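You operate a simulated robot arm through the tools that you are given. There is no shell and no other tool. Be economical: measure what you need, move in short steps, check, and stop when the job is done.

You are at the controls of a simulated robot arm. One attempt, no reset.

Task
Empty the strainer into the peelings caddy, rinse it and put it back.
Fine: it sits in the plug hole again; tap off; food caddy lid shut.

It is judged by the outcome, as a careful person would: the job done as asked, and still so three seconds after it is handed in. It fails if anything else is knocked over, pushed out of place, dropped, spilled or broken. A push-on lid holds only when it is set on centred and level and pressed home; a screw cap is set on level and turned clockwise until tight.

Robot
A 7-joint arm with a two-finger parallel gripper, fixed in place. Base frame: the origin is at the foot of the arm, x ahead of it, y to its left, z up. Units: cm, degrees, N and s.
Its first joint turns from -166.0 to 166.0 degrees. Payload 4.4 kg.
The tool frame sits at the grasp point between the pads (the TCP): z along the fingers, y along the line on which they close. The tips reach 2.3 cm beyond it. The gripper opens to 9.4 cm. The fingers are 3.8 cm wide and 1 cm thick; the gripper's body (5.4 by 9.6 cm) begins 3.9 cm behind the TCP.
Orientation is that of the tool frame in the base frame, as [roll, pitch, yaw] about the fixed x, y, z axes, in that order (R = Rz(yaw) Ry(pitch) Rx(roll)). With the fingers straight down and closing along the base's y, the tool's x points along the base's -x, its y along +y and its z along -z.

Tools
- The arm moves only by the tool nudge_tool. Its argument "commands" is one flat list of numbers, 7 for each row, row after row: the closure, from 0 (fully open) to 1 (shut), then the shift along the tool's x, y, z in cm, then the turn, a rotation vector about the tool's x, y, z in degrees. In form: [claw, tx, ty, tz, wx, wy, wz, claw, tx, ty, tz, wx, wy, wz, ...]. A call has 1 to 10 rows; each row shifts and turns the commanded pose from where the row before left it, along the tool's axes as they then stand. A row lasts 0.2 s, in which the tool goes at most 5 cm and 8.6 degrees; a call with a longer step from one row to the next is refused whole, and so is a gripper value outside its range. A pose out of reach is approached as far as the arm can. The call stops where the force on the tool passes 40 N (or 10 N more than at its start, if that is more) or the arm is blocked; 0.2 s more then pass. The fingers move at their own pace (about 7.2 cm/s each) and stop on an object; they squeeze with about 41 N. The grip force told is the motor's: it shows also when the fingers shut on nothing. Time passes only in rows, and 0.2 s behind the last, so rows that do not move let the fingers close. It gives the time, the measured TCP pose, the force on the tool (base axes), the opening and the grip force at its end, in the units of the frame above (readings bear some noise).
- Cameras (640 x 400 px; columns grow to the right, rows downward): "scene" is fixed at [22.97, 50.22, 157.33]; the picture's right is [-0.28, -0.96, 0.00], its down [-0.56, 0.16, -0.81] and it looks along [0.78, -0.23, -0.58] (base axes); focal length 311 px, centre (320, 200). "wrist" rides on the gripper at [-3.9, 0, -4.4] in the tool frame; the picture's right is [0.00, -1.00, 0.00], its down [0.97, 0.00, -0.24] and it looks along [0.24, 0.00, 0.97] (tool axes); focal length 218 px, centre (320, 200). There is no depth. A picture from a camera that has moved, and an enlarged one, comes with that camera's place and axes in the base frame and with its lens. The place of the scene camera against the robot may be out by one fixed shift of up to 1.8 cm in any direction.
- get_image(camera): a new picture of that camera. The clock stands still meanwhile.
- enlarge(camera, box): a new picture of the part [left, top, right, bottom] of that camera's present view, enlarged. The clock stands still meanwhile.
- close_job(): hands the job in; it is judged then, once.

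Go step by step. Nothing tells you positions but the pictures and the camera data: compare them with the known pose of the tool, close in by small moves and look again before you grip or let go. The budget is 120 turns and 76 pictures, counting those below and the enlarged ones. Unless the task says otherwise, let go and move clear before handing in, and close with one line.

The tools are called as name(argument=value, ...) on one line, values as JSON. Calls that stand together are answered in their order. nudge_tool: Moves the arm, as the interface text tells. Its arguments: {"type":"object","properties":{"commands":{"type":"array","items":{"type":"number"}}},"required":["commands"]} The other tools are called the same way: get_image (camera) takes a picture; enlarge (camera, box) takes an enlarged picture of a part of a camera's view; close_job () hands the job in.

At the start:

```text
t: 0.0
ee_pos: [62.09, 27.87, 139.04]
ee_rot: [-180.0, 0.1, -180.0]
force: [0.0, 0.0, -0.2]
grip_width: 9.41
finger_force: 0.0
```

scene: 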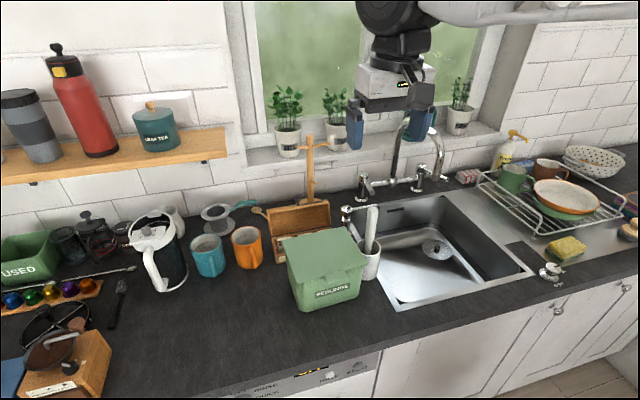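
wrist: 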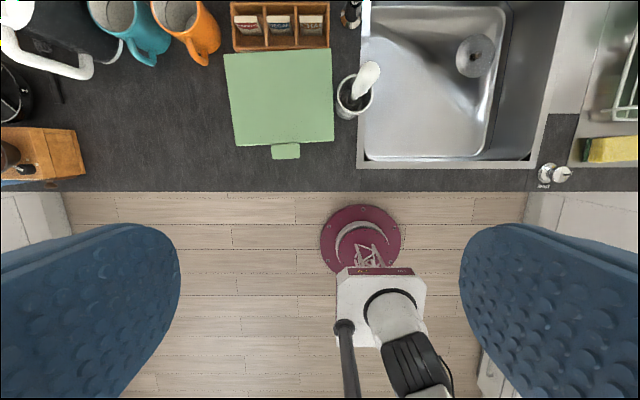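

I see the sink with a strainer in its plug hole, a green lidded caddy marked with a label to the left of it, and a tap at the back. I'll look closer at each.

enlarge(camera="scene", box=[330, 100, 560, 310])

enlarge(camera="scene", box=[260, 190, 400, 320])

enlarge(camera="wrist", box=[220, 0, 600, 200])

```text
1.90 times, centred on (445, 205) of scene
camera zoom: at [22.97, 50.22, 157.33], right [-0.28, -0.96, 0.0], down [-0.56, 0.16, -0.81], along [0.78, -0.23, -0.58], focal length 592 px, centre (82, 190)
```

zoom: 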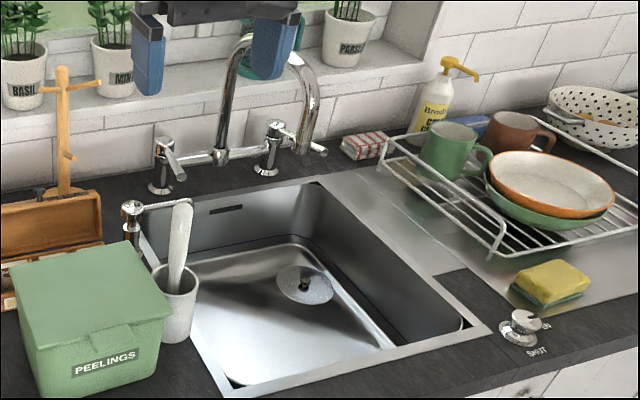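

```text
3.08 times, centred on (330, 255) of scene
camera zoom: at [22.97, 50.22, 157.33], right [-0.28, -0.96, 0.0], down [-0.56, 0.16, -0.81], along [0.78, -0.23, -0.58], focal length 956 px, centre (289, 31)
```

zoom: 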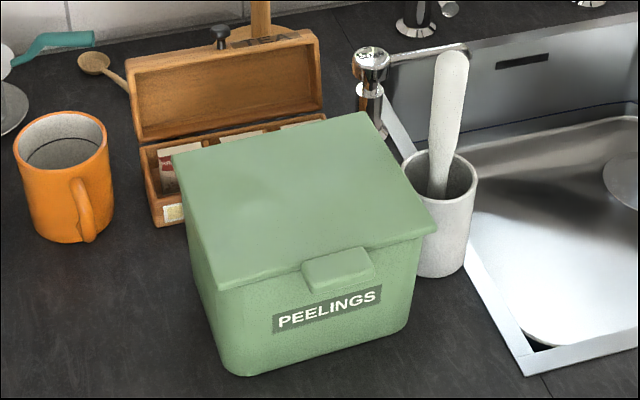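

```text
1.68 times, centred on (410, 100) of wrist
camera zoom: at [65.86, 27.8, 143.34], right [0.0, -1.0, 0.0], down [-0.97, 0.0, 0.24], along [-0.24, 0.0, -0.97], focal length 368 px, centre (168, 368)
```

zoom: 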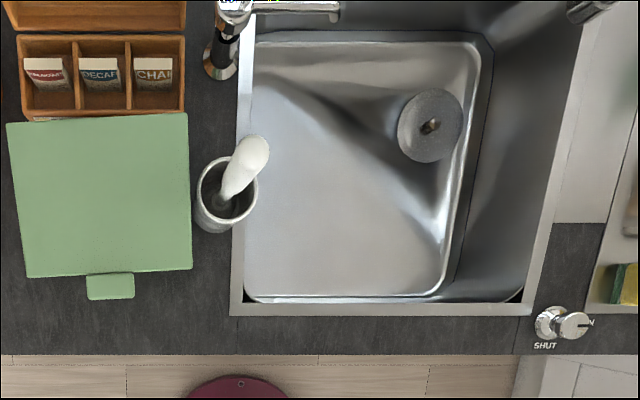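

The strainer has a knob in its middle. I want to read the controls: the taps at the back and the SHUT knob at front right.

enlarge(camera="scene", box=[335, 110, 465, 220])

enlarge(camera="scene", box=[520, 245, 580, 290])

enlarge(camera="scene", box=[410, 225, 470, 265])

enlarge(camera="wrist", box=[330, 0, 430, 60])

```text
3.64 times, centred on (400, 165) of scene
camera zoom: at [22.97, 50.22, 157.33], right [-0.28, -0.96, 0.0], down [-0.56, 0.16, -0.81], along [0.78, -0.23, -0.58], focal length 1130 px, centre (29, 327)
```

zoom: 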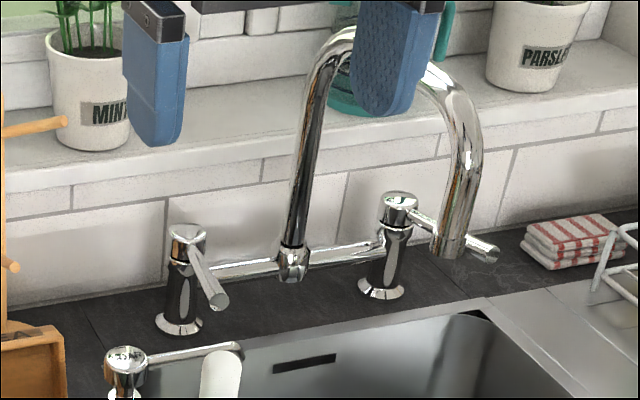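

```text
8.89 times, centred on (550, 268) of scene
camera zoom: at [22.97, 50.22, 157.33], right [-0.28, -0.96, 0.0], down [-0.56, 0.16, -0.81], along [0.78, -0.23, -0.58], focal length 2761 px, centre (-1724, -400)
```

zoom: 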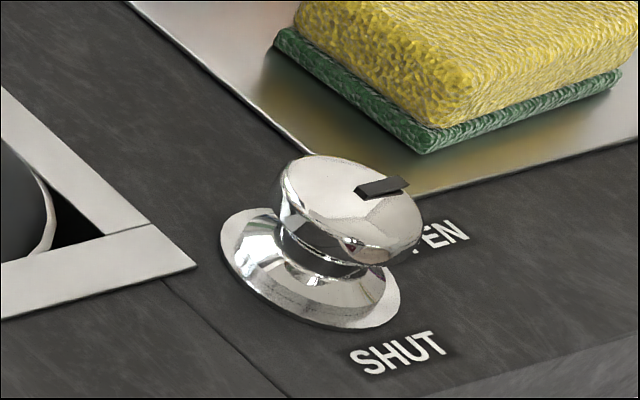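

```text
10.00 times, centred on (440, 245) of scene
camera zoom: at [22.97, 50.22, 157.33], right [-0.28, -0.96, 0.0], down [-0.56, 0.16, -0.81], along [0.78, -0.23, -0.58], focal length 3106 px, centre (-880, -250)
```

zoom: 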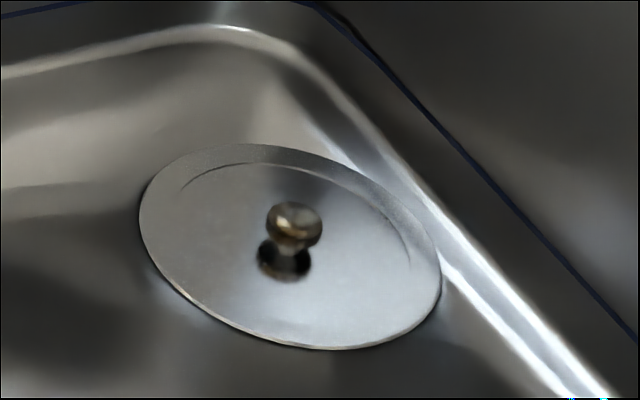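

```text
6.40 times, centred on (380, 30) of wrist
camera zoom: at [65.86, 27.8, 143.34], right [0.0, -1.0, 0.0], down [-0.97, 0.0, 0.24], along [-0.24, 0.0, -0.97], focal length 1397 px, centre (-64, 1288)
```

zoom: 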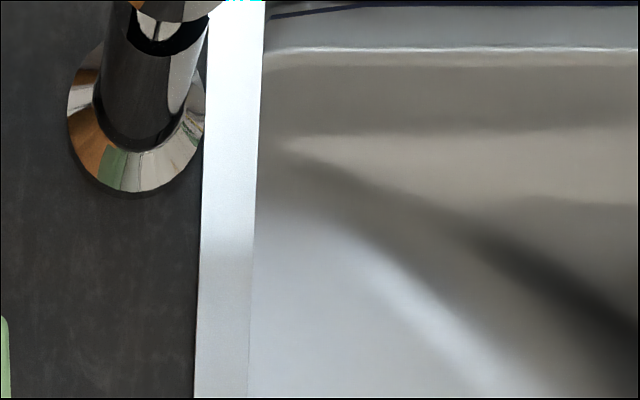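

The rays from both cameras meet at about z≈92 for the counter and about 76 for the strainer, so I treat the quoted surface height with care. The front knob is the plug control and is on OPEN, so I'll leave it alone. Next I move the wrist camera over the sink to measure.

nudge_tool(commands=[0, -1.5, -4, 1, 0, 0, 0, 0, -1.5, -4, 1, 0, 0, 0, 0, -1.5, -4, 1, 0, 0, 0, 0, -1.5, -4, 1, 0, 0, 0, 0, -1.5, -4, 1, 0, 0, 0, 0, -1.5, -4, 1, 0, 0, 0, 0, -1.5, -4, 1, 0, 0, 0, 0, -1.5, -4, 1, 0, 0, 0, 0, -1, -3, 0, 0, 0, 0])

get_image(camera="wrist")

get_image(camera="scene")

```text
t: 2.0
ee_pos: [74.84, -7.23, 130.87]
ee_rot: [180.0, 0.1, 180.0]
force: [-0.6, 0.0, 0.4]
grip_width: 9.41
finger_force: 0.0
```

```text
66 pictures are left
camera wrist: at [78.77, -7.2, 135.31], right [0.0, -1.0, 0.0], down [-0.97, 0.0, 0.24], along [-0.24, 0.0, -0.97], focal length 218 px, centre (320, 200)
```

wrist: 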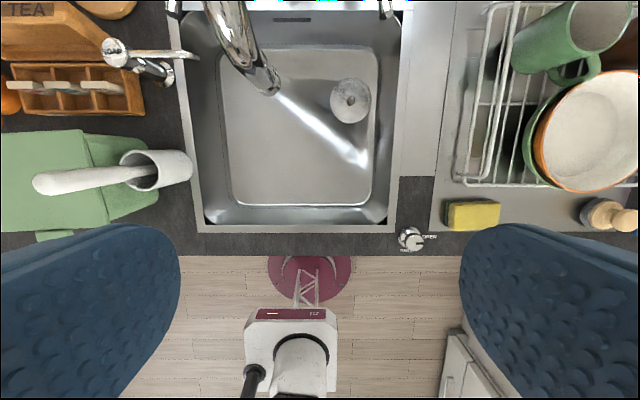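

```text
65 pictures are left
```

scene: 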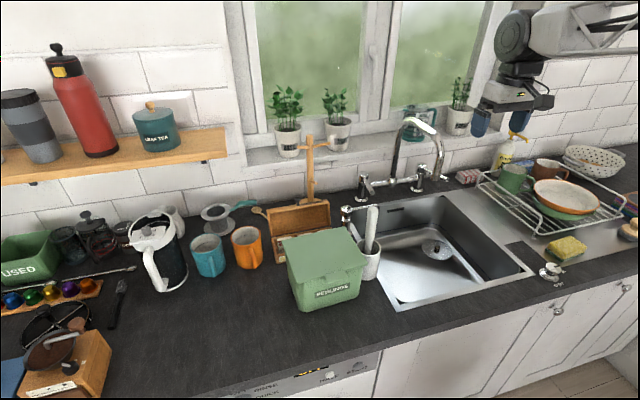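

The strainer is at about (89.8, -14.8, z 76). Now a zoom on the strainer and on the tap spout and levers.

enlarge(camera="wrist", box=[300, 60, 400, 140])

enlarge(camera="wrist", box=[90, 0, 410, 110])

enlarge(camera="scene", box=[335, 110, 465, 220])

```text
5.00 times, centred on (350, 100) of wrist
camera zoom: at [78.77, -7.2, 135.31], right [0.0, -1.0, 0.0], down [-0.97, 0.0, 0.24], along [-0.24, 0.0, -0.97], focal length 1091 px, centre (170, 700)
```

zoom: 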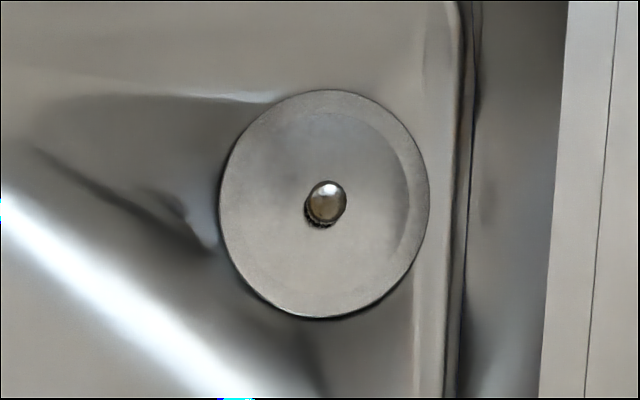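

```text
2.00 times, centred on (250, 55) of wrist
camera zoom: at [78.77, -7.2, 135.31], right [0.0, -1.0, 0.0], down [-0.97, 0.0, 0.24], along [-0.24, 0.0, -0.97], focal length 436 px, centre (460, 490)
```

zoom: 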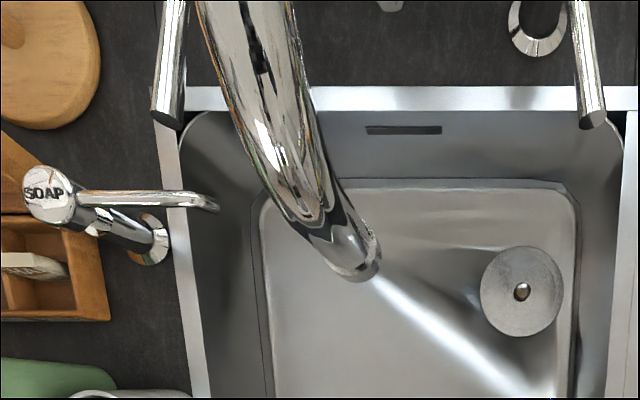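

```text
3.64 times, centred on (400, 165) of scene
camera zoom: at [22.97, 50.22, 157.33], right [-0.28, -0.96, 0.0], down [-0.56, 0.16, -0.81], along [0.78, -0.23, -0.58], focal length 1130 px, centre (29, 327)
```

zoom: 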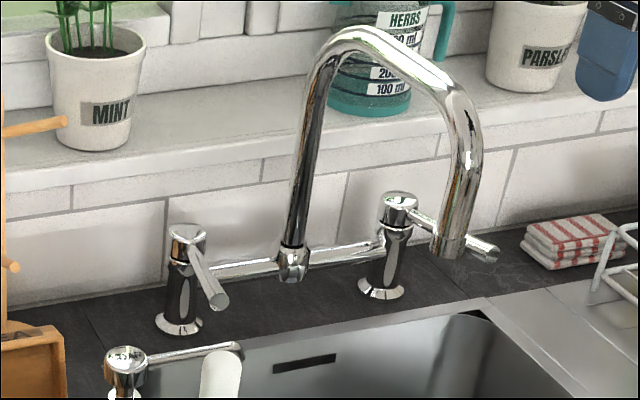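

The left fitting is a soap pump. The mixer spout end is at about (84.5, -1.7, 111), and its two levers point at me with tips at about (95.5, 11.7 and -16, 102). Next I look at the caddy lid (top about z 105, tab at about (65, 34)), keeping high past the brush pot.

nudge_tool(commands=[0, 1.8, 4.4, 0, 0, 0, 0, 0, 1.8, 4.4, 0, 0, 0, 0, 0, 1.8, 4.4, 0, 0, 0, 0, 0, 1.8, 4.4, 0, 0, 0, 0, 0, 1.8, 4.4, 0, 0, 0, 0, 0, 1.8, 4.4, 0, 0, 0, 0, 0, 1.8, 4.4, 0, 0, 0, 0, 0, 1.8, 4.4, 0, 0, 0, 0, 0, 1.6, 4, 1, 0, 0, 0, 0, 0, 1.5, 3, 0, 0, 0])

get_image(camera="wrist")

```text
t: 4.2
ee_pos: [59.07, 33.65, 127.1]
ee_rot: [179.9, 0.0, 180.0]
force: [0.3, -0.1, 0.3]
grip_width: 9.37
finger_force: 0.1
```

```text
61 pictures are left
camera wrist: at [62.8, 33.62, 131.44], right [0.0, -1.0, 0.0], down [-0.97, 0.0, 0.24], along [-0.24, 0.0, -0.97], focal length 218 px, centre (320, 200)
```

wrist: 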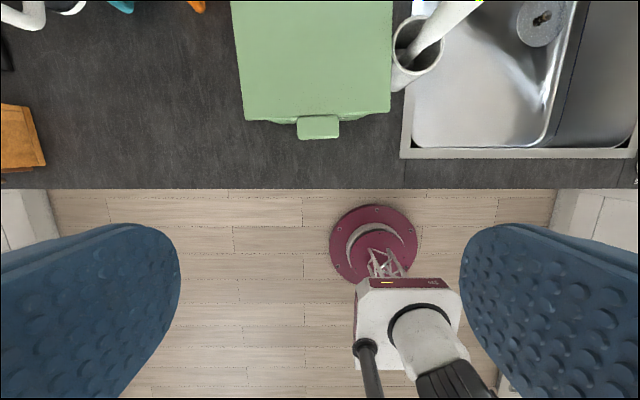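

The lid seems to cover the whole top with a tab at the front centre. I'll back off a little and pitch the tool forward to see the lid edge from the front.

nudge_tool(commands=[0, 3, 0, 3, 0, 0, 0, 0, 3, 0, 3, 0, 0, 0, 0, 3, 0, 3, 0, 0, 0, 0, 3, 0, 3, 0, 0, 0, 0, 0, 0, 0, 0, -8.5, 0, 0, 0, 0, 0, 0, -8.5, 0, 0, 0, 0, 0, 0, -8.5, 0, 0, 0, 0, 0, 0, -8.5, 0, 0, 0, 0, 0, 0, -8.5, 0, 0, 0, 0, 0, 0, -8.5, 0])

nudge_tool(commands=[0, 0, 0, 0, 0, -8.5, 0, 0, 0, 0, 0, 0, -8.5, 0, 0, 0, 0, 0, 0, -8.5, 0, 0, 0, 0, 0, 0, -8.5, 0, 0, 0, 0, 0, 0, -5, 0])

get_image(camera="wrist")

```text
t: 6.4
ee_pos: [47.12, 33.65, 114.91]
ee_rot: [179.9, 51.1, 180.0]
force: [-1.3, -0.3, -0.6]
grip_width: 9.36
finger_force: 0.0
```

```text
t: 7.6
ee_pos: [46.96, 33.57, 114.87]
ee_rot: [27.8, 89.7, 27.7]
force: [0.9, 0.4, -0.5]
grip_width: 9.37
finger_force: 0.0
```

```text
60 pictures are left
camera wrist: at [42.56, 33.51, 118.79], right [0.0, -1.0, 0.0], down [-0.24, 0.0, -0.97], along [0.97, 0.0, -0.24], focal length 218 px, centre (320, 200)
```

wrist: 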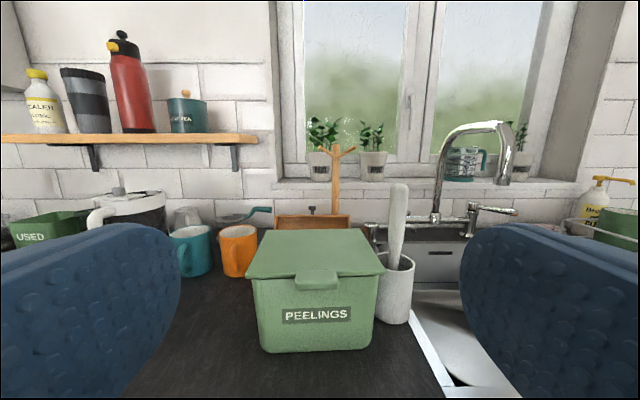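

enlarge(camera="wrist", box=[220, 210, 420, 360])

enlarge(camera="wrist", box=[360, 110, 540, 260])

```text
2.67 times, centred on (320, 285) of wrist
camera zoom: at [42.56, 33.51, 118.79], right [0.0, -1.0, 0.0], down [-0.24, 0.0, -0.97], along [0.97, 0.0, -0.24], focal length 582 px, centre (320, -27)
```

zoom: 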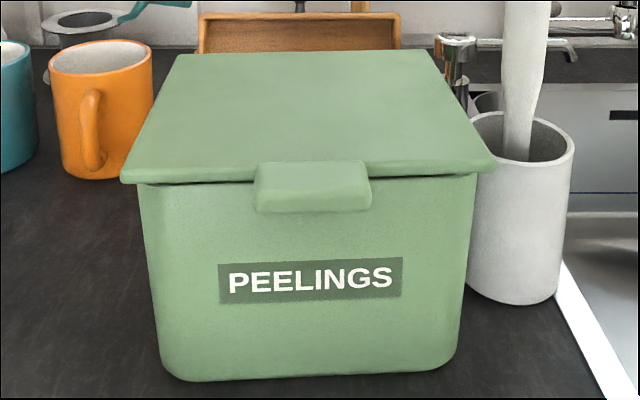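

```text
2.67 times, centred on (450, 185) of wrist
camera zoom: at [42.56, 33.51, 118.79], right [0.0, -1.0, 0.0], down [-0.24, 0.0, -0.97], along [0.97, 0.0, -0.24], focal length 582 px, centre (-27, 240)
```

zoom: 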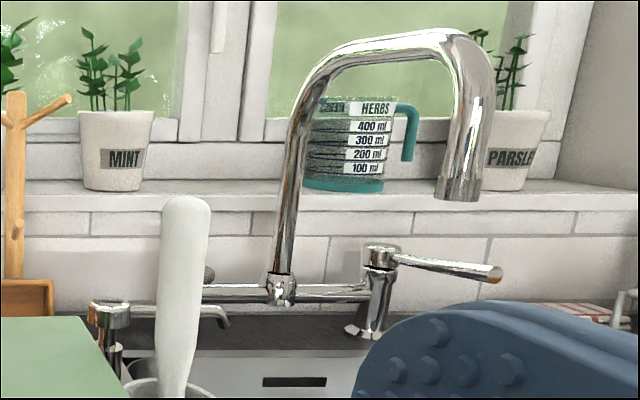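

The lid is a slab about 14 cm deep with a front tab at z≈103.7 spanning x≈64–66. I'll roll the gripper so the fingers close vertically, and come up in front of the tab.

nudge_tool(commands=[0, 0, 0, 0, 0, 0, -8.5, 0, 0, 0, 0, 0, 0, -8.5, 0, 0, 0, 0, 0, 0, -8.5, 0, 0, 0, 0, 0, 0, -8.5, 0, 0, 0, 0, 0, 0, -8.5, 0, 0, 0, 0, 0, 0, -8.5, 0, 0, 0, 0, 0, 0, -8.5, 0, 0, 0, 0, 0, 0, -8.5, 0, 0, 0, 0, 0, 0, -8.5, 0, 0, 0, 0, 0, 0, -8.5])

nudge_tool(commands=[0, 0, 0, 0, 0, 0, -5, 0, 0, 4, 3, 0, 0, 0, 0, 0, 4, 3, 0, 0, 0, 0, 0, 3.2, 2.5, 0, 0, 0])

get_image(camera="wrist")

enlarge(camera="scene", box=[220, 180, 400, 320])

```text
t: 9.8
ee_pos: [46.99, 33.5, 114.94]
ee_rot: [-89.9, 4.8, -89.9]
force: [0.6, 0.0, -0.2]
grip_width: 9.42
finger_force: 0.1
```

```text
t: 10.8
ee_pos: [55.63, 33.57, 103.65]
ee_rot: [-89.9, 0.1, -90.0]
force: [-0.2, -0.9, -0.1]
grip_width: 9.42
finger_force: 0.0
```

```text
57 pictures are left
camera wrist: at [51.2, 37.47, 103.67], right [0.0, 0.0, 1.0], down [-0.24, -0.97, 0.0], along [0.97, -0.24, 0.0], focal length 218 px, centre (320, 200)
```

wrist: 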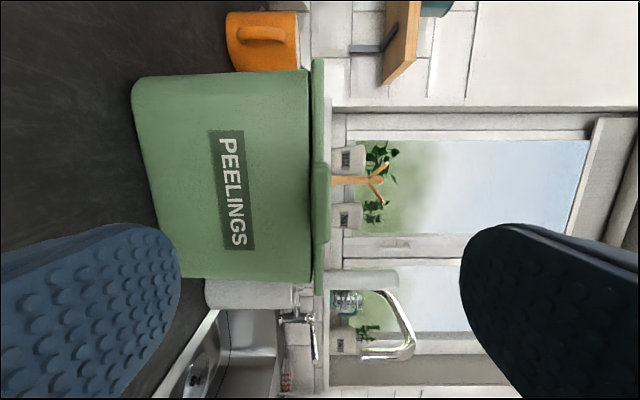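

```text
2.86 times, centred on (310, 250) of scene
camera zoom: at [22.97, 50.22, 157.33], right [-0.28, -0.96, 0.0], down [-0.56, 0.16, -0.81], along [0.78, -0.23, -0.58], focal length 887 px, centre (349, 57)
```

zoom: 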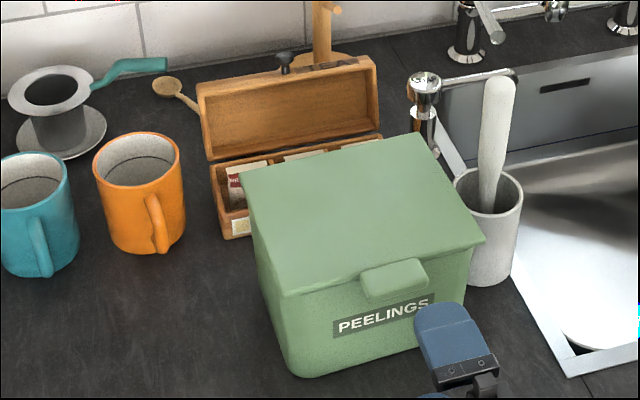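

The tab is lined up with the grip height (z≈103.8). Advancing along the tool axis, then checking.

nudge_tool(commands=[0, -0.5, 0, 3, 0, 0, 0, 0, 0, -0.1, 3, 0, 0, 0, 0, 0, 0, 1, 0, 0, 0])

get_image(camera="wrist")

```text
t: 11.6
ee_pos: [62.56, 34.09, 103.84]
ee_rot: [-89.9, 0.0, -89.9]
force: [0.2, 0.5, 0.5]
grip_width: 9.4
finger_force: 0.0
```

```text
55 pictures are left
camera wrist: at [58.18, 38.01, 103.87], right [0.0, 0.0, 1.0], down [-0.24, -0.97, 0.0], along [0.97, -0.24, 0.0], focal length 218 px, centre (320, 200)
```

wrist: 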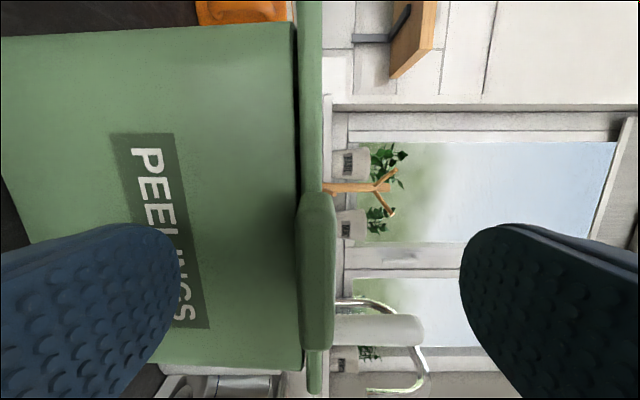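

nudge_tool(commands=[0, 0, 0, 0.8, 0, 0, 0, 1, 0, 0, 0, 0, 0, 0, 1, 0, 0, 0, 0, 0, 0, 1, 0, 0, 0, 0, 0, 0, 1, 0, 0, 0, 0, 0, 0])

get_image(camera="wrist")

```text
t: 12.8
ee_pos: [63.43, 34.13, 103.86]
ee_rot: [-89.9, -0.1, -89.9]
force: [1.0, -0.9, -0.1]
grip_width: 1.15
finger_force: 41.3
```

```text
54 pictures are left
camera wrist: at [58.97, 37.96, 103.84], right [0.0, 0.0, 1.0], down [-0.24, -0.97, 0.0], along [0.97, -0.24, 0.0], focal length 218 px, centre (320, 200)
```

wrist: 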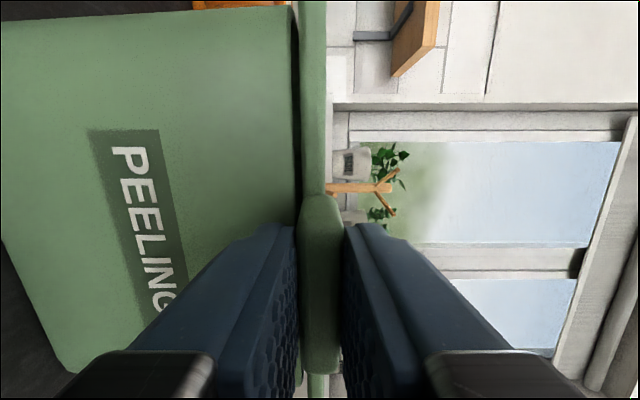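

The tab is gripped. I'll lift it a little along a hinge arc and see how the back edge behaves.

nudge_tool(commands=[1, 0, -0.72, 0.02, -2.5, 0, 0, 1, 0, -0.72, 0.02, -2.5, 0, 0, 1, 0, -0.72, 0.02, -2.5, 0, 0, 1, 0, -0.72, 0.02, -2.5, 0, 0])

enlarge(camera="scene", box=[220, 180, 400, 320])

```text
t: 13.8
ee_pos: [63.64, 34.01, 106.71]
ee_rot: [-100.0, 0.0, -90.0]
force: [0.6, -3.2, 1.0]
grip_width: 1.17
finger_force: 40.6
```

```text
2.86 times, centred on (310, 250) of scene
camera zoom: at [22.97, 50.22, 157.33], right [-0.28, -0.96, 0.0], down [-0.56, 0.16, -0.81], along [0.78, -0.23, -0.58], focal length 887 px, centre (349, 57)
```

zoom: 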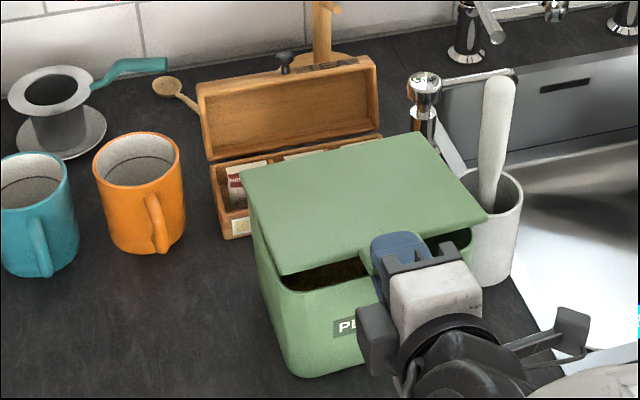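

The lid pivots at the back with little force. I'll continue the arc and watch the forces.

nudge_tool(commands=[1, 0, -1.44, 0.06, -5, 0, 0, 1, 0, -1.44, 0.06, -5, 0, 0, 1, 0, -1.44, 0.06, -5, 0, 0, 1, 0, -1.44, 0.06, -5, 0, 0, 1, 0, -1.44, 0.06, -5, 0, 0, 1, 0, -1.44, 0.06, -5, 0, 0])

enlarge(camera="scene", box=[220, 160, 420, 320])

```text
t: 15.2
ee_pos: [67.18, 34.13, 114.43]
ee_rot: [-129.9, 0.1, -90.0]
force: [-2.4, 1.1, 9.3]
grip_width: 1.19
finger_force: 41.3
```

```text
2.50 times, centred on (320, 240) of scene
camera zoom: at [22.97, 50.22, 157.33], right [-0.28, -0.96, 0.0], down [-0.56, 0.16, -0.81], along [0.78, -0.23, -0.58], focal length 776 px, centre (320, 100)
```

zoom: 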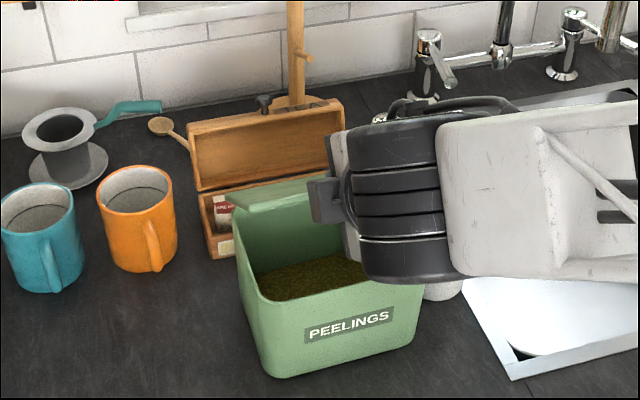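

nudge_tool(commands=[1, 0, 0, -0.3, 0, 0, 0])

```text
t: 15.6
ee_pos: [66.95, 34.07, 114.57]
ee_rot: [-130.0, 0.0, -89.9]
force: [4.8, 1.0, 1.6]
grip_width: 1.21
finger_force: 41.2
```

nudge_tool(commands=[1, 0, -1.46, 0.06, -5, 0, 0, 1, 0, -1.46, 0.06, -5, 0, 0, 1, 0, -1.46, 0.06, -5, 0, 0])

nudge_tool(commands=[1, 0, -1.46, 0.06, -5, 0, 0, 1, 0, -1.46, 0.06, -5, 0, 0, 1, 0, -1.46, 0.06, -5, 0, 0])

```text
t: 16.4
ee_pos: [70.24, 34.21, 117.97]
ee_rot: [-144.9, 0.0, -90.0]
force: [-1.5, 1.9, 11.0]
grip_width: 1.22
finger_force: 41.0
```

```text
t: 17.2
ee_pos: [73.93, 34.01, 119.74]
ee_rot: [-159.9, 0.1, -90.0]
force: [-1.7, 5.7, 16.9]
grip_width: 1.29
finger_force: 41.4
```

nudge_tool(commands=[1, 0, 0, -0.6, 0, 0, 0, 1, 0, -0.7, 0, -2.5, 0, 0])

get_image(camera="scene")

get_image(camera="wrist")

```text
t: 17.8
ee_pos: [74.43, 33.99, 120.43]
ee_rot: [-162.6, -0.1, -90.1]
force: [3.8, -1.3, 1.2]
grip_width: 1.19
finger_force: 41.0
```

```text
51 pictures are left
```

scene: 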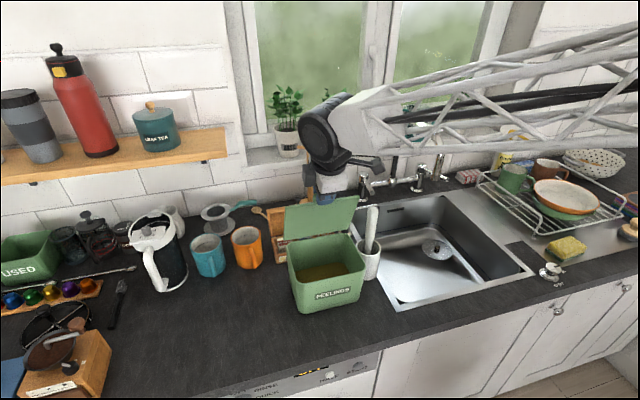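

```text
50 pictures are left
camera wrist: at [73.15, 37.85, 124.55], right [0.95, 0.0, 0.3], down [-0.07, -0.97, 0.23], along [0.29, -0.24, -0.93], focal length 218 px, centre (320, 200)
```

wrist: 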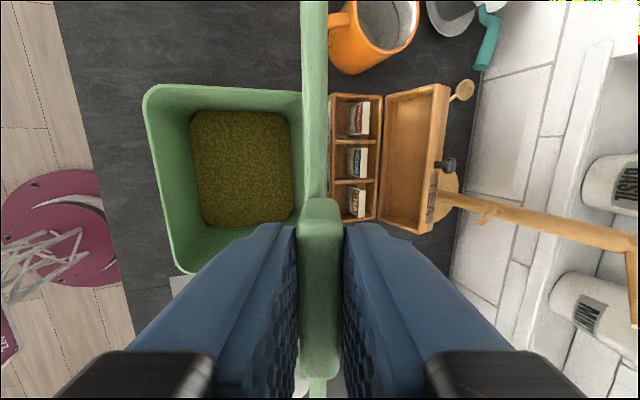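

The lid is hinged and the caddy is open, showing peelings inside. I'll carry on past vertical so the lid can rest open.

nudge_tool(commands=[1, 0, -1.46, -0.06, -5, 0, 0, 1, 0, -1.46, -0.06, -5, 0, 0, 1, 0, -1.46, -0.06, -5, 0, 0])

nudge_tool(commands=[1, 0, -1.46, -0.06, -5, 0, 0, 1, 0, -1.46, -0.06, -5, 0, 0])

```text
t: 18.6
ee_pos: [78.71, 34.05, 121.51]
ee_rot: [-177.4, 0.1, -90.0]
force: [0.9, -0.4, -3.3]
grip_width: 1.15
finger_force: 40.9
```

```text
t: 19.2
ee_pos: [81.66, 34.09, 121.84]
ee_rot: [172.5, 0.1, -89.9]
force: [-0.5, 1.3, -4.3]
grip_width: 1.14
finger_force: 41.0
```

nudge_tool(commands=[1, 0, -1.46, 0.1, -5, 0, 0, 1, 0, -1.46, 0.1, -5, 0, 0])

get_image(camera="wrist")

```text
t: 19.8
ee_pos: [84.34, 34.0, 120.99]
ee_rot: [162.5, 0.1, -90.0]
force: [0.3, -0.7, -6.1]
grip_width: 1.17
finger_force: 41.2
```

```text
49 pictures are left
camera wrist: at [85.74, 37.82, 125.27], right [0.95, 0.0, -0.3], down [0.07, -0.97, 0.23], along [-0.29, -0.24, -0.93], focal length 218 px, centre (320, 200)
```

wrist: 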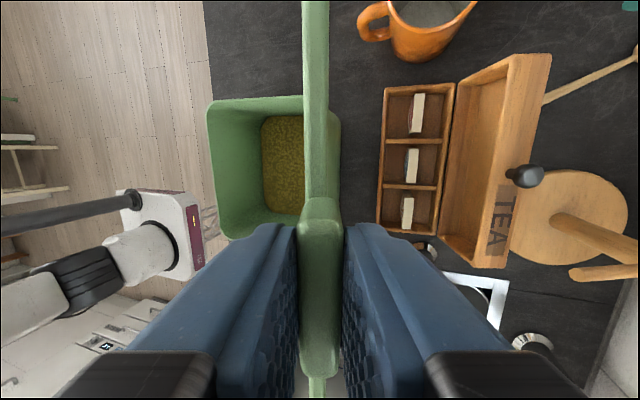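

Lid is at about 107°. I'll open the fingers partly to see whether it stays put.

nudge_tool(commands=[0.7, 0, 0, 0, 0, 0, 0, 0.7, 0, 0, 0, 0, 0, 0, 0.7, 0, 0, 0, 0, 0, 0, 0.7, 0, 0, 0, 0, 0, 0])

get_image(camera="wrist")

```text
t: 20.8
ee_pos: [84.45, 34.02, 121.1]
ee_rot: [162.7, 0.0, -90.0]
force: [-0.5, -0.4, -0.2]
grip_width: 2.85
finger_force: 0.1
```

```text
48 pictures are left
camera wrist: at [85.74, 37.82, 125.18], right [0.95, 0.0, -0.3], down [0.07, -0.97, 0.23], along [-0.29, -0.24, -0.93], focal length 218 px, centre (320, 200)
```

wrist: 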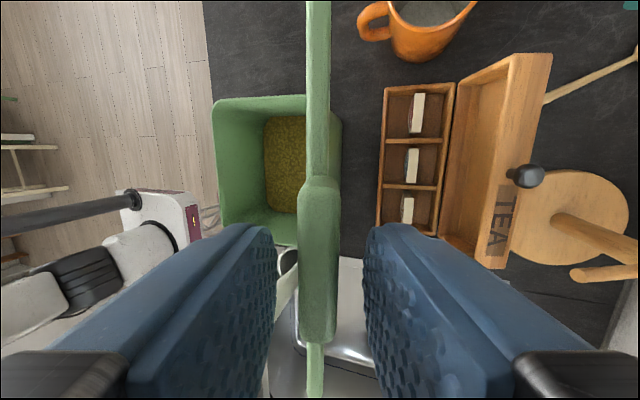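

The lid stays open on its own. I retreat upward, square the tool to straight down, and turn the jaws back to close along y.

nudge_tool(commands=[0, 0, 0, -2, 0, 0, 0, 0, 0, 0, -4, 0, 0, 0, 0, 0, 0, -4, 0, 0, 0, 0, 0, 0, 0, 8.6, 0, 0, 0, 0, 0, 0, 8.6, 0, 0, 0, 0, 0, -3, 0, 0, 8.5, 0, 3, 0, 0, 0, 0, 8.5, 0, 3, 0, 0, 0, 0, 8.5, 0, 3, 0, 0, 0, 0, 8.5, 0, 3, 0, 0, 0, 0, 8.5])

nudge_tool(commands=[0, 0, 0, 0, 0, 0, 8.5, 0, 0, 0, 0, 0, 0, 8.5, 0, 0, 0, 0, 0, 0, 8.5, 0, 0, 0, 0, 0, 0, 8.5, 0, 0, 0, 0, 0, 0, 8.5, 0, 0, 0, 0, 0, 0, 5])

get_image(camera="scene")

```text
t: 23.0
ee_pos: [83.21, 23.02, 133.55]
ee_rot: [179.8, 0.0, -132.7]
force: [0.3, 0.5, -1.9]
grip_width: 9.4
finger_force: 0.0
```

```text
t: 24.4
ee_pos: [83.19, 23.08, 133.69]
ee_rot: [180.0, -0.2, 179.9]
force: [-0.3, -0.9, -0.4]
grip_width: 9.42
finger_force: 0.0
```

```text
47 pictures are left
```

scene: 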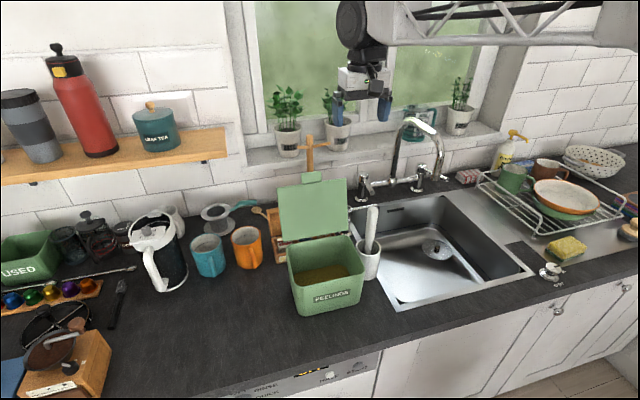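

The caddy is open and undisturbed. Now I cross above the tap spout to the strainer, pitching the tool 10° so the wrist keeps clear of the right lever.

nudge_tool(commands=[0, 0, -4.8, 0, 0, 0, 0, 0, 0, -4.8, 0, 0, 0, 0, 0, 0, -4.8, 0, 0, 0, 0, 0, 0, -4.8, 0, 0, 0, 0, 0, 0, -4.8, 0, 0, 0, 0, 0, 0, -4.8, 0, 0, 0, 0, 0, 0, -4.8, 0, 0, 0, 0, 0, 0, -4.3, 0, 0, 0, 0, 0, 0, 0, 2, 0, -5, 0, 0, 0, 0, 2, 0, -5, 0])

nudge_tool(commands=[0, 0, 0, 4.5, 0, 0, 0, 0, 0, 0, 4.5, 0, 0, 0, 0, 0, 0, 4.5, 0, 0, 0, 0, 0, 0, 4.5, 0, 0, 0])

get_image(camera="wrist")

```text
t: 26.6
ee_pos: [83.44, -15.0, 129.49]
ee_rot: [180.0, 9.8, -180.0]
force: [0.5, -0.4, 0.0]
grip_width: 9.41
finger_force: 0.0
```

```text
t: 27.6
ee_pos: [86.54, -14.8, 111.83]
ee_rot: [-180.0, 9.8, -180.0]
force: [0.0, 0.4, 0.3]
grip_width: 9.41
finger_force: 0.1
```

```text
46 pictures are left
camera wrist: at [89.48, -14.88, 116.87], right [0.0, -1.0, 0.0], down [-1.0, 0.0, 0.07], along [-0.07, 0.0, -1.0], focal length 218 px, centre (320, 200)
```

wrist: 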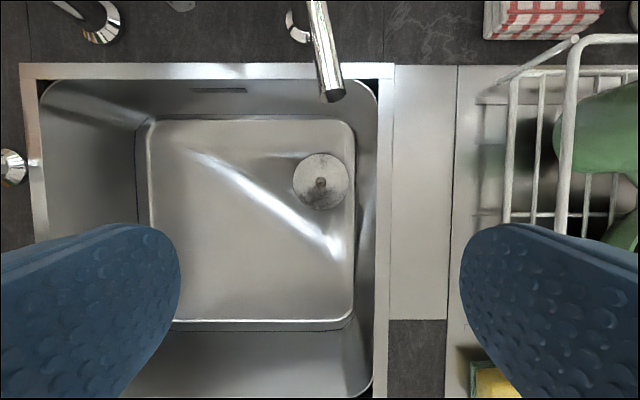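

The strainer centre is at (90, -15) and the lever tip at (95.4, -15.7, 102). Descending along the tool axis.

nudge_tool(commands=[0, 0, -0.1, 4.5, 0, 0, 0, 0, 0, 0, 4.5, 0, 0, 0, 0, 0, 0, 4.5, 0, 0, 0, 0, 0, 0, 4.5, 0, 0, 0])

get_image(camera="wrist")

get_image(camera="scene")

```text
t: 28.6
ee_pos: [89.39, -14.94, 94.27]
ee_rot: [179.9, 9.8, -180.0]
force: [0.6, -0.4, 0.8]
grip_width: 9.38
finger_force: 0.1
```

```text
45 pictures are left
camera wrist: at [92.51, -14.99, 99.16], right [0.0, -1.0, 0.0], down [-1.0, 0.0, 0.07], along [-0.07, 0.0, -1.0], focal length 218 px, centre (320, 200)
```

wrist: 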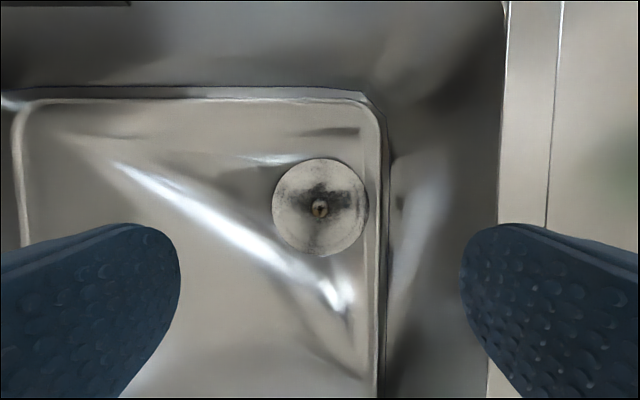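

```text
44 pictures are left
```

scene: 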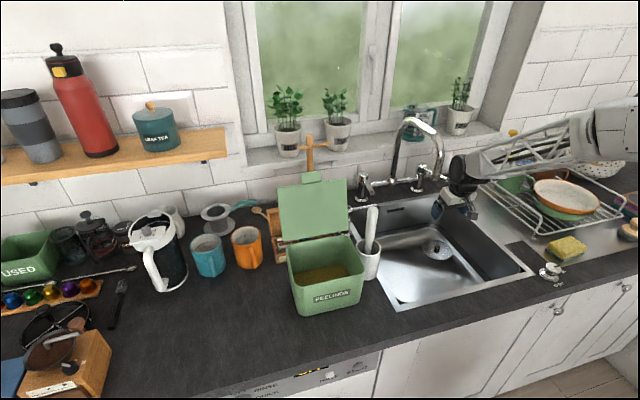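

nudge_tool(commands=[0, 1.0, 0, 4, 0, 0, 0, 0, 0.8, 0, 4, 0, 0, 0])

get_image(camera="wrist")

enlarge(camera="wrist", box=[240, 150, 400, 280])

```text
t: 29.2
ee_pos: [89.14, -14.91, 85.95]
ee_rot: [-180.0, 9.9, -180.0]
force: [0.3, 0.5, 0.9]
grip_width: 9.41
finger_force: 0.0
```

```text
43 pictures are left
camera wrist: at [92.2, -15.01, 91.0], right [0.0, -1.0, 0.0], down [-1.0, 0.0, 0.07], along [-0.07, 0.0, -1.0], focal length 218 px, centre (320, 200)
```

wrist: 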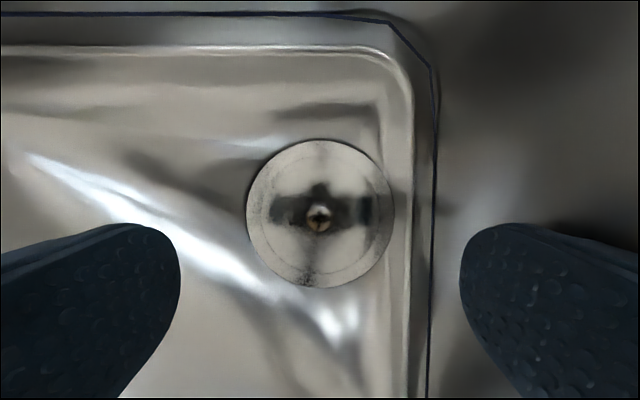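

```text
3.08 times, centred on (320, 215) of wrist
camera zoom: at [92.2, -15.01, 91.0], right [0.0, -1.0, 0.0], down [-1.0, 0.0, 0.07], along [-0.07, 0.0, -1.0], focal length 672 px, centre (320, 154)
```

zoom: 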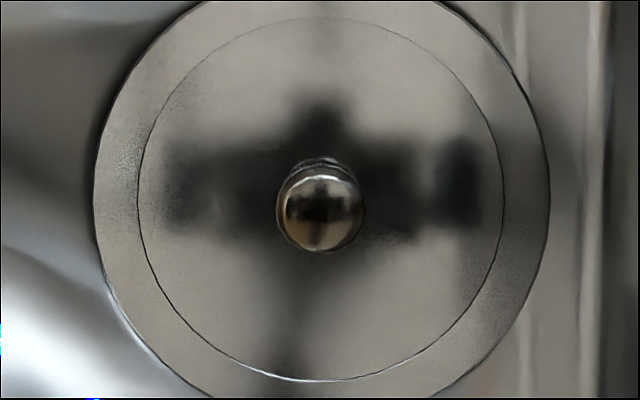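

The strainer knob is a ball about 1.7 cm across at (90.2, -15.0, 77.9), 2 cm above its disc at 75.9. I go down to TCP z 79.3 and close on it.

nudge_tool(commands=[0, 0.2, -0.1, 3, 0, 0, 0, 0, 0.15, 0, 3, 0, 0, 0, 0, 0, 0, 0.7, 0, 0, 0])

get_image(camera="wrist")

```text
t: 30.0
ee_pos: [89.94, -14.94, 79.05]
ee_rot: [-180.0, 9.9, -179.9]
force: [-0.5, -0.4, -0.4]
grip_width: 9.4
finger_force: 0.0
```

```text
41 pictures are left
camera wrist: at [92.98, -15.04, 84.15], right [0.0, -1.0, 0.0], down [-1.0, 0.0, 0.07], along [-0.07, 0.0, -1.0], focal length 218 px, centre (320, 200)
```

wrist: 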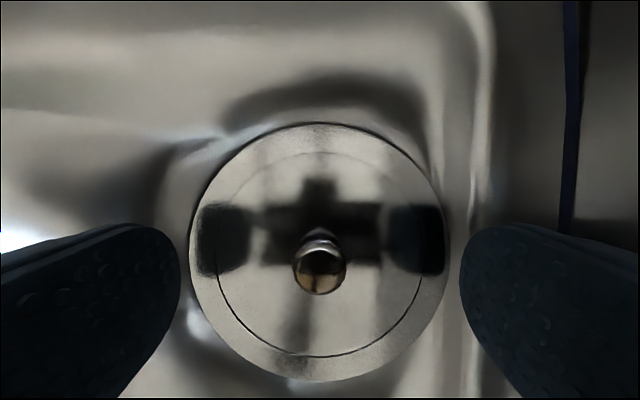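

nudge_tool(commands=[1, 0, 0, 0, 0, 0, 0, 1, 0, 0, 0, 0, 0, 0, 1, 0, 0, 0, 0, 0, 0, 1, 0, 0, 0, 0, 0, 0])

nudge_tool(commands=[1, 0, 0, -1, 0, 0, 0, 1, 0, 0, -1, 0, 0, 0, 1, 0, 0, -2, 0, 0, 0, 1, 0, 0, -3, 0, 0, 0])

get_image(camera="wrist")

enlarge(camera="scene", box=[370, 140, 530, 290])

```text
t: 31.0
ee_pos: [89.92, -15.06, 79.19]
ee_rot: [-180.0, 10.0, 180.0]
force: [1.5, -1.2, 13.3]
grip_width: 0.0
finger_force: 41.2
```

```text
t: 32.0
ee_pos: [88.51, -14.98, 86.1]
ee_rot: [179.9, 9.7, 180.0]
force: [-0.1, -0.3, -1.0]
grip_width: 0.0
finger_force: 40.8
```

```text
40 pictures are left
camera wrist: at [91.67, -15.12, 91.07], right [0.0, -1.0, 0.0], down [-1.0, 0.0, 0.07], along [-0.07, 0.0, -1.0], focal length 218 px, centre (320, 200)
```

wrist: 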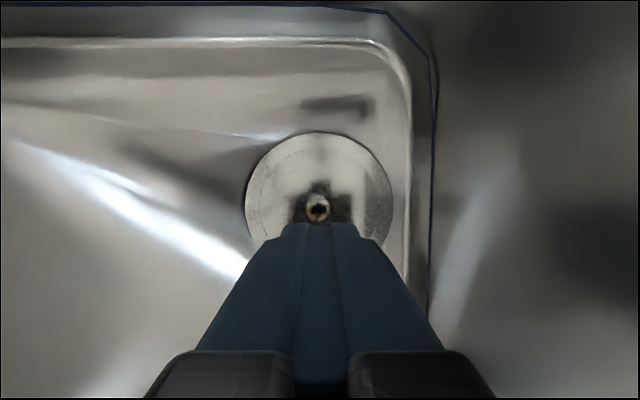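

```text
2.67 times, centred on (450, 215) of scene
camera zoom: at [22.97, 50.22, 157.33], right [-0.28, -0.96, 0.0], down [-0.56, 0.16, -0.81], along [0.78, -0.23, -0.58], focal length 828 px, centre (-27, 160)
```

zoom: 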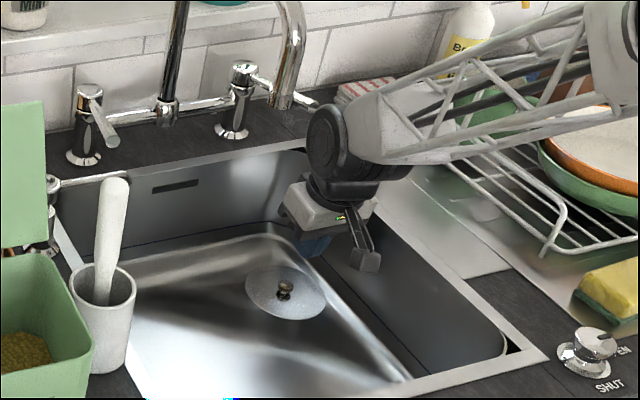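

The fingers slid off the ball: re-triangulating, its centre is nearer z 76.7 and the disc 75.1. I reopen and go about 1.3 cm lower.

nudge_tool(commands=[0, 0, 0, 0, 0, 0, 0, 0, 0, 0, 0, 0, 0, 0, 0, 0, 0, 0, 0, 0, 0, 0, 0, 0, 0, 0, 0, 0, 0, 0, 0, 3, 0, 0, 0, 0, 0, 0, 3, 0, 0, 0, 0, 0, 0, 1.4, 0, 0, 0, 0, 0, 0, 0.4, 0, 0, 0, 0, 0, 0, 0.4, 0, 0, 0])

get_image(camera="wrist")

```text
t: 34.0
ee_pos: [90.0, -15.0, 78.09]
ee_rot: [180.0, 9.8, -179.9]
force: [0.1, -0.3, -0.2]
grip_width: 9.38
finger_force: 0.2
```

```text
38 pictures are left
camera wrist: at [93.12, -15.13, 83.03], right [0.0, -1.0, 0.0], down [-1.0, 0.0, 0.07], along [-0.07, 0.0, -1.0], focal length 218 px, centre (320, 200)
```

wrist: 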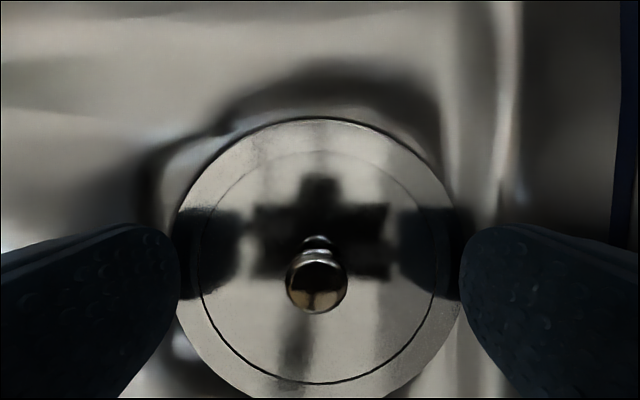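

nudge_tool(commands=[0, 0, 0, 0.4, 0, 0, 0, 0, 0, 0, 0, 0, 0, 0])

nudge_tool(commands=[1, 0, 0, 0, 0, 0, 0, 1, 0, 0, 0, 0, 0, 0, 1, 0, 0, 0, 0, 0, 0, 1, 0, 0, 0, 0, 0, 0])

```text
t: 34.5
ee_pos: [90.26, -15.14, 77.87]
ee_rot: [179.9, 9.9, -180.0]
force: [-3.1, -0.5, 4.3]
grip_width: 9.42
finger_force: 0.2
stopped in row 2: the force on the tool passed its limit (the readings are from after the stop); the commanded pose is now the measured one
```

```text
t: 35.5
ee_pos: [90.11, -15.0, 77.94]
ee_rot: [180.0, 9.9, 180.0]
force: [-0.6, 0.1, -0.1]
grip_width: 1.86
finger_force: 40.9
```

The knob is held (1.86 cm). Lifting slowly, level.

nudge_tool(commands=[1, -0.17, 0, -1, 0, 0, 0, 1, -0.17, 0, -1, 0, 0, 0, 1, -0.34, 0, -2, 0, 0, 0, 1, -0.34, 0, -2, 0, 0, 0, 1, 0, 0, -2, 0, 0, 0, 1, 0, 0, -2, 0, 0, 0])

get_image(camera="wrist")

enlarge(camera="scene", box=[370, 140, 530, 290])

```text
t: 37.0
ee_pos: [89.52, -14.97, 87.95]
ee_rot: [-180.0, 9.9, 179.9]
force: [-1.5, 0.5, -0.8]
grip_width: 1.85
finger_force: 40.7
```

```text
37 pictures are left
camera wrist: at [92.47, -15.12, 92.89], right [0.0, -1.0, 0.0], down [-1.0, 0.0, 0.07], along [-0.07, 0.0, -1.0], focal length 218 px, centre (320, 200)
```

wrist: 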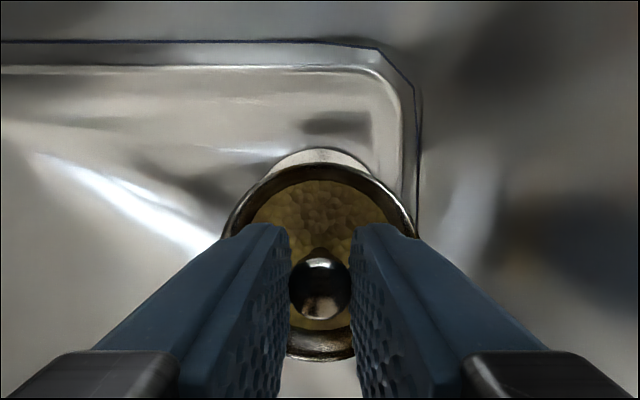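

```text
2.67 times, centred on (450, 215) of scene
camera zoom: at [22.97, 50.22, 157.33], right [-0.28, -0.96, 0.0], down [-0.56, 0.16, -0.81], along [0.78, -0.23, -0.58], focal length 828 px, centre (-27, 160)
```

zoom: 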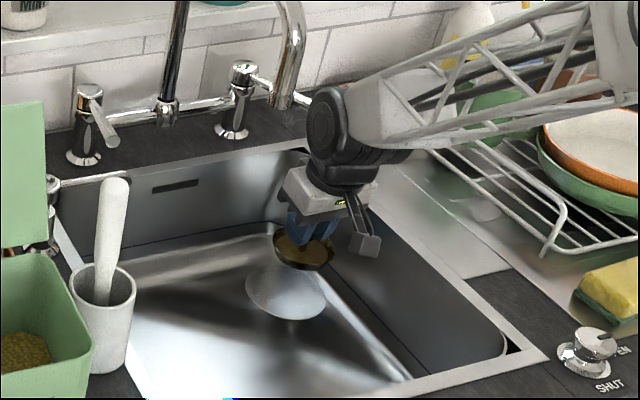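

The lifted basket is full of peelings. I bring it forward clear of the lever and spout, then up, keeping it level.

nudge_tool(commands=[1, 2.5, 0, -0.43, 0, 0, 0, 1, 3, 0, -0.52, 0, 0, 0, 1, 3, 0, -0.52, 0, 0, 0, 1, 3, 0, -0.52, 0, 0, 0, 1, 3, 0, -0.52, 0, 0, 0, 1, -0.5, 0, -3, 0, 0, 0, 1, -0.68, 0, -4, 0, 0, 0, 1, -0.68, 0, -4, 0, 0, 0, 1, -0.68, 0, -4, 0, 0, 0, 1, -0.68, 0, -4, 0, 0, 0])

nudge_tool(commands=[1, -0.68, 0, -4, 0, 0, 0, 1, -0.68, 0, -4, 0, 0, 0, 1, -0.68, 0, -4, 0, 0, 0, 1, -0.68, 0, -4, 0, 0, 0, 1, -0.34, 0, -2, 0, 0, 0])

get_image(camera="scene")

```text
t: 39.1
ee_pos: [74.55, -15.11, 107.17]
ee_rot: [179.9, 9.8, 179.9]
force: [0.3, 0.4, -1.0]
grip_width: 1.86
finger_force: 41.0
```

```text
t: 40.4
ee_pos: [74.54, -15.09, 125.47]
ee_rot: [-180.0, 10.0, -180.0]
force: [-0.4, 0.2, -0.8]
grip_width: 1.87
finger_force: 40.7
```

```text
35 pictures are left
```

scene: 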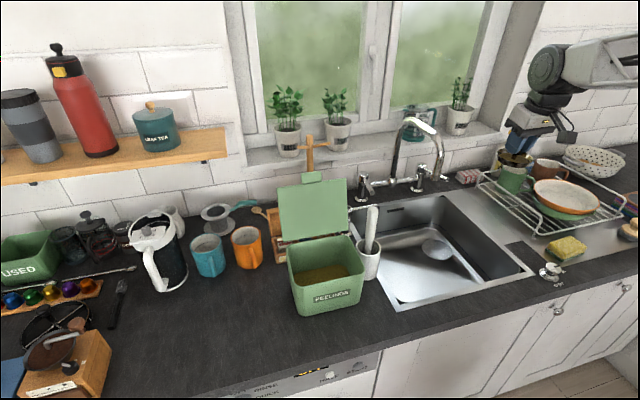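

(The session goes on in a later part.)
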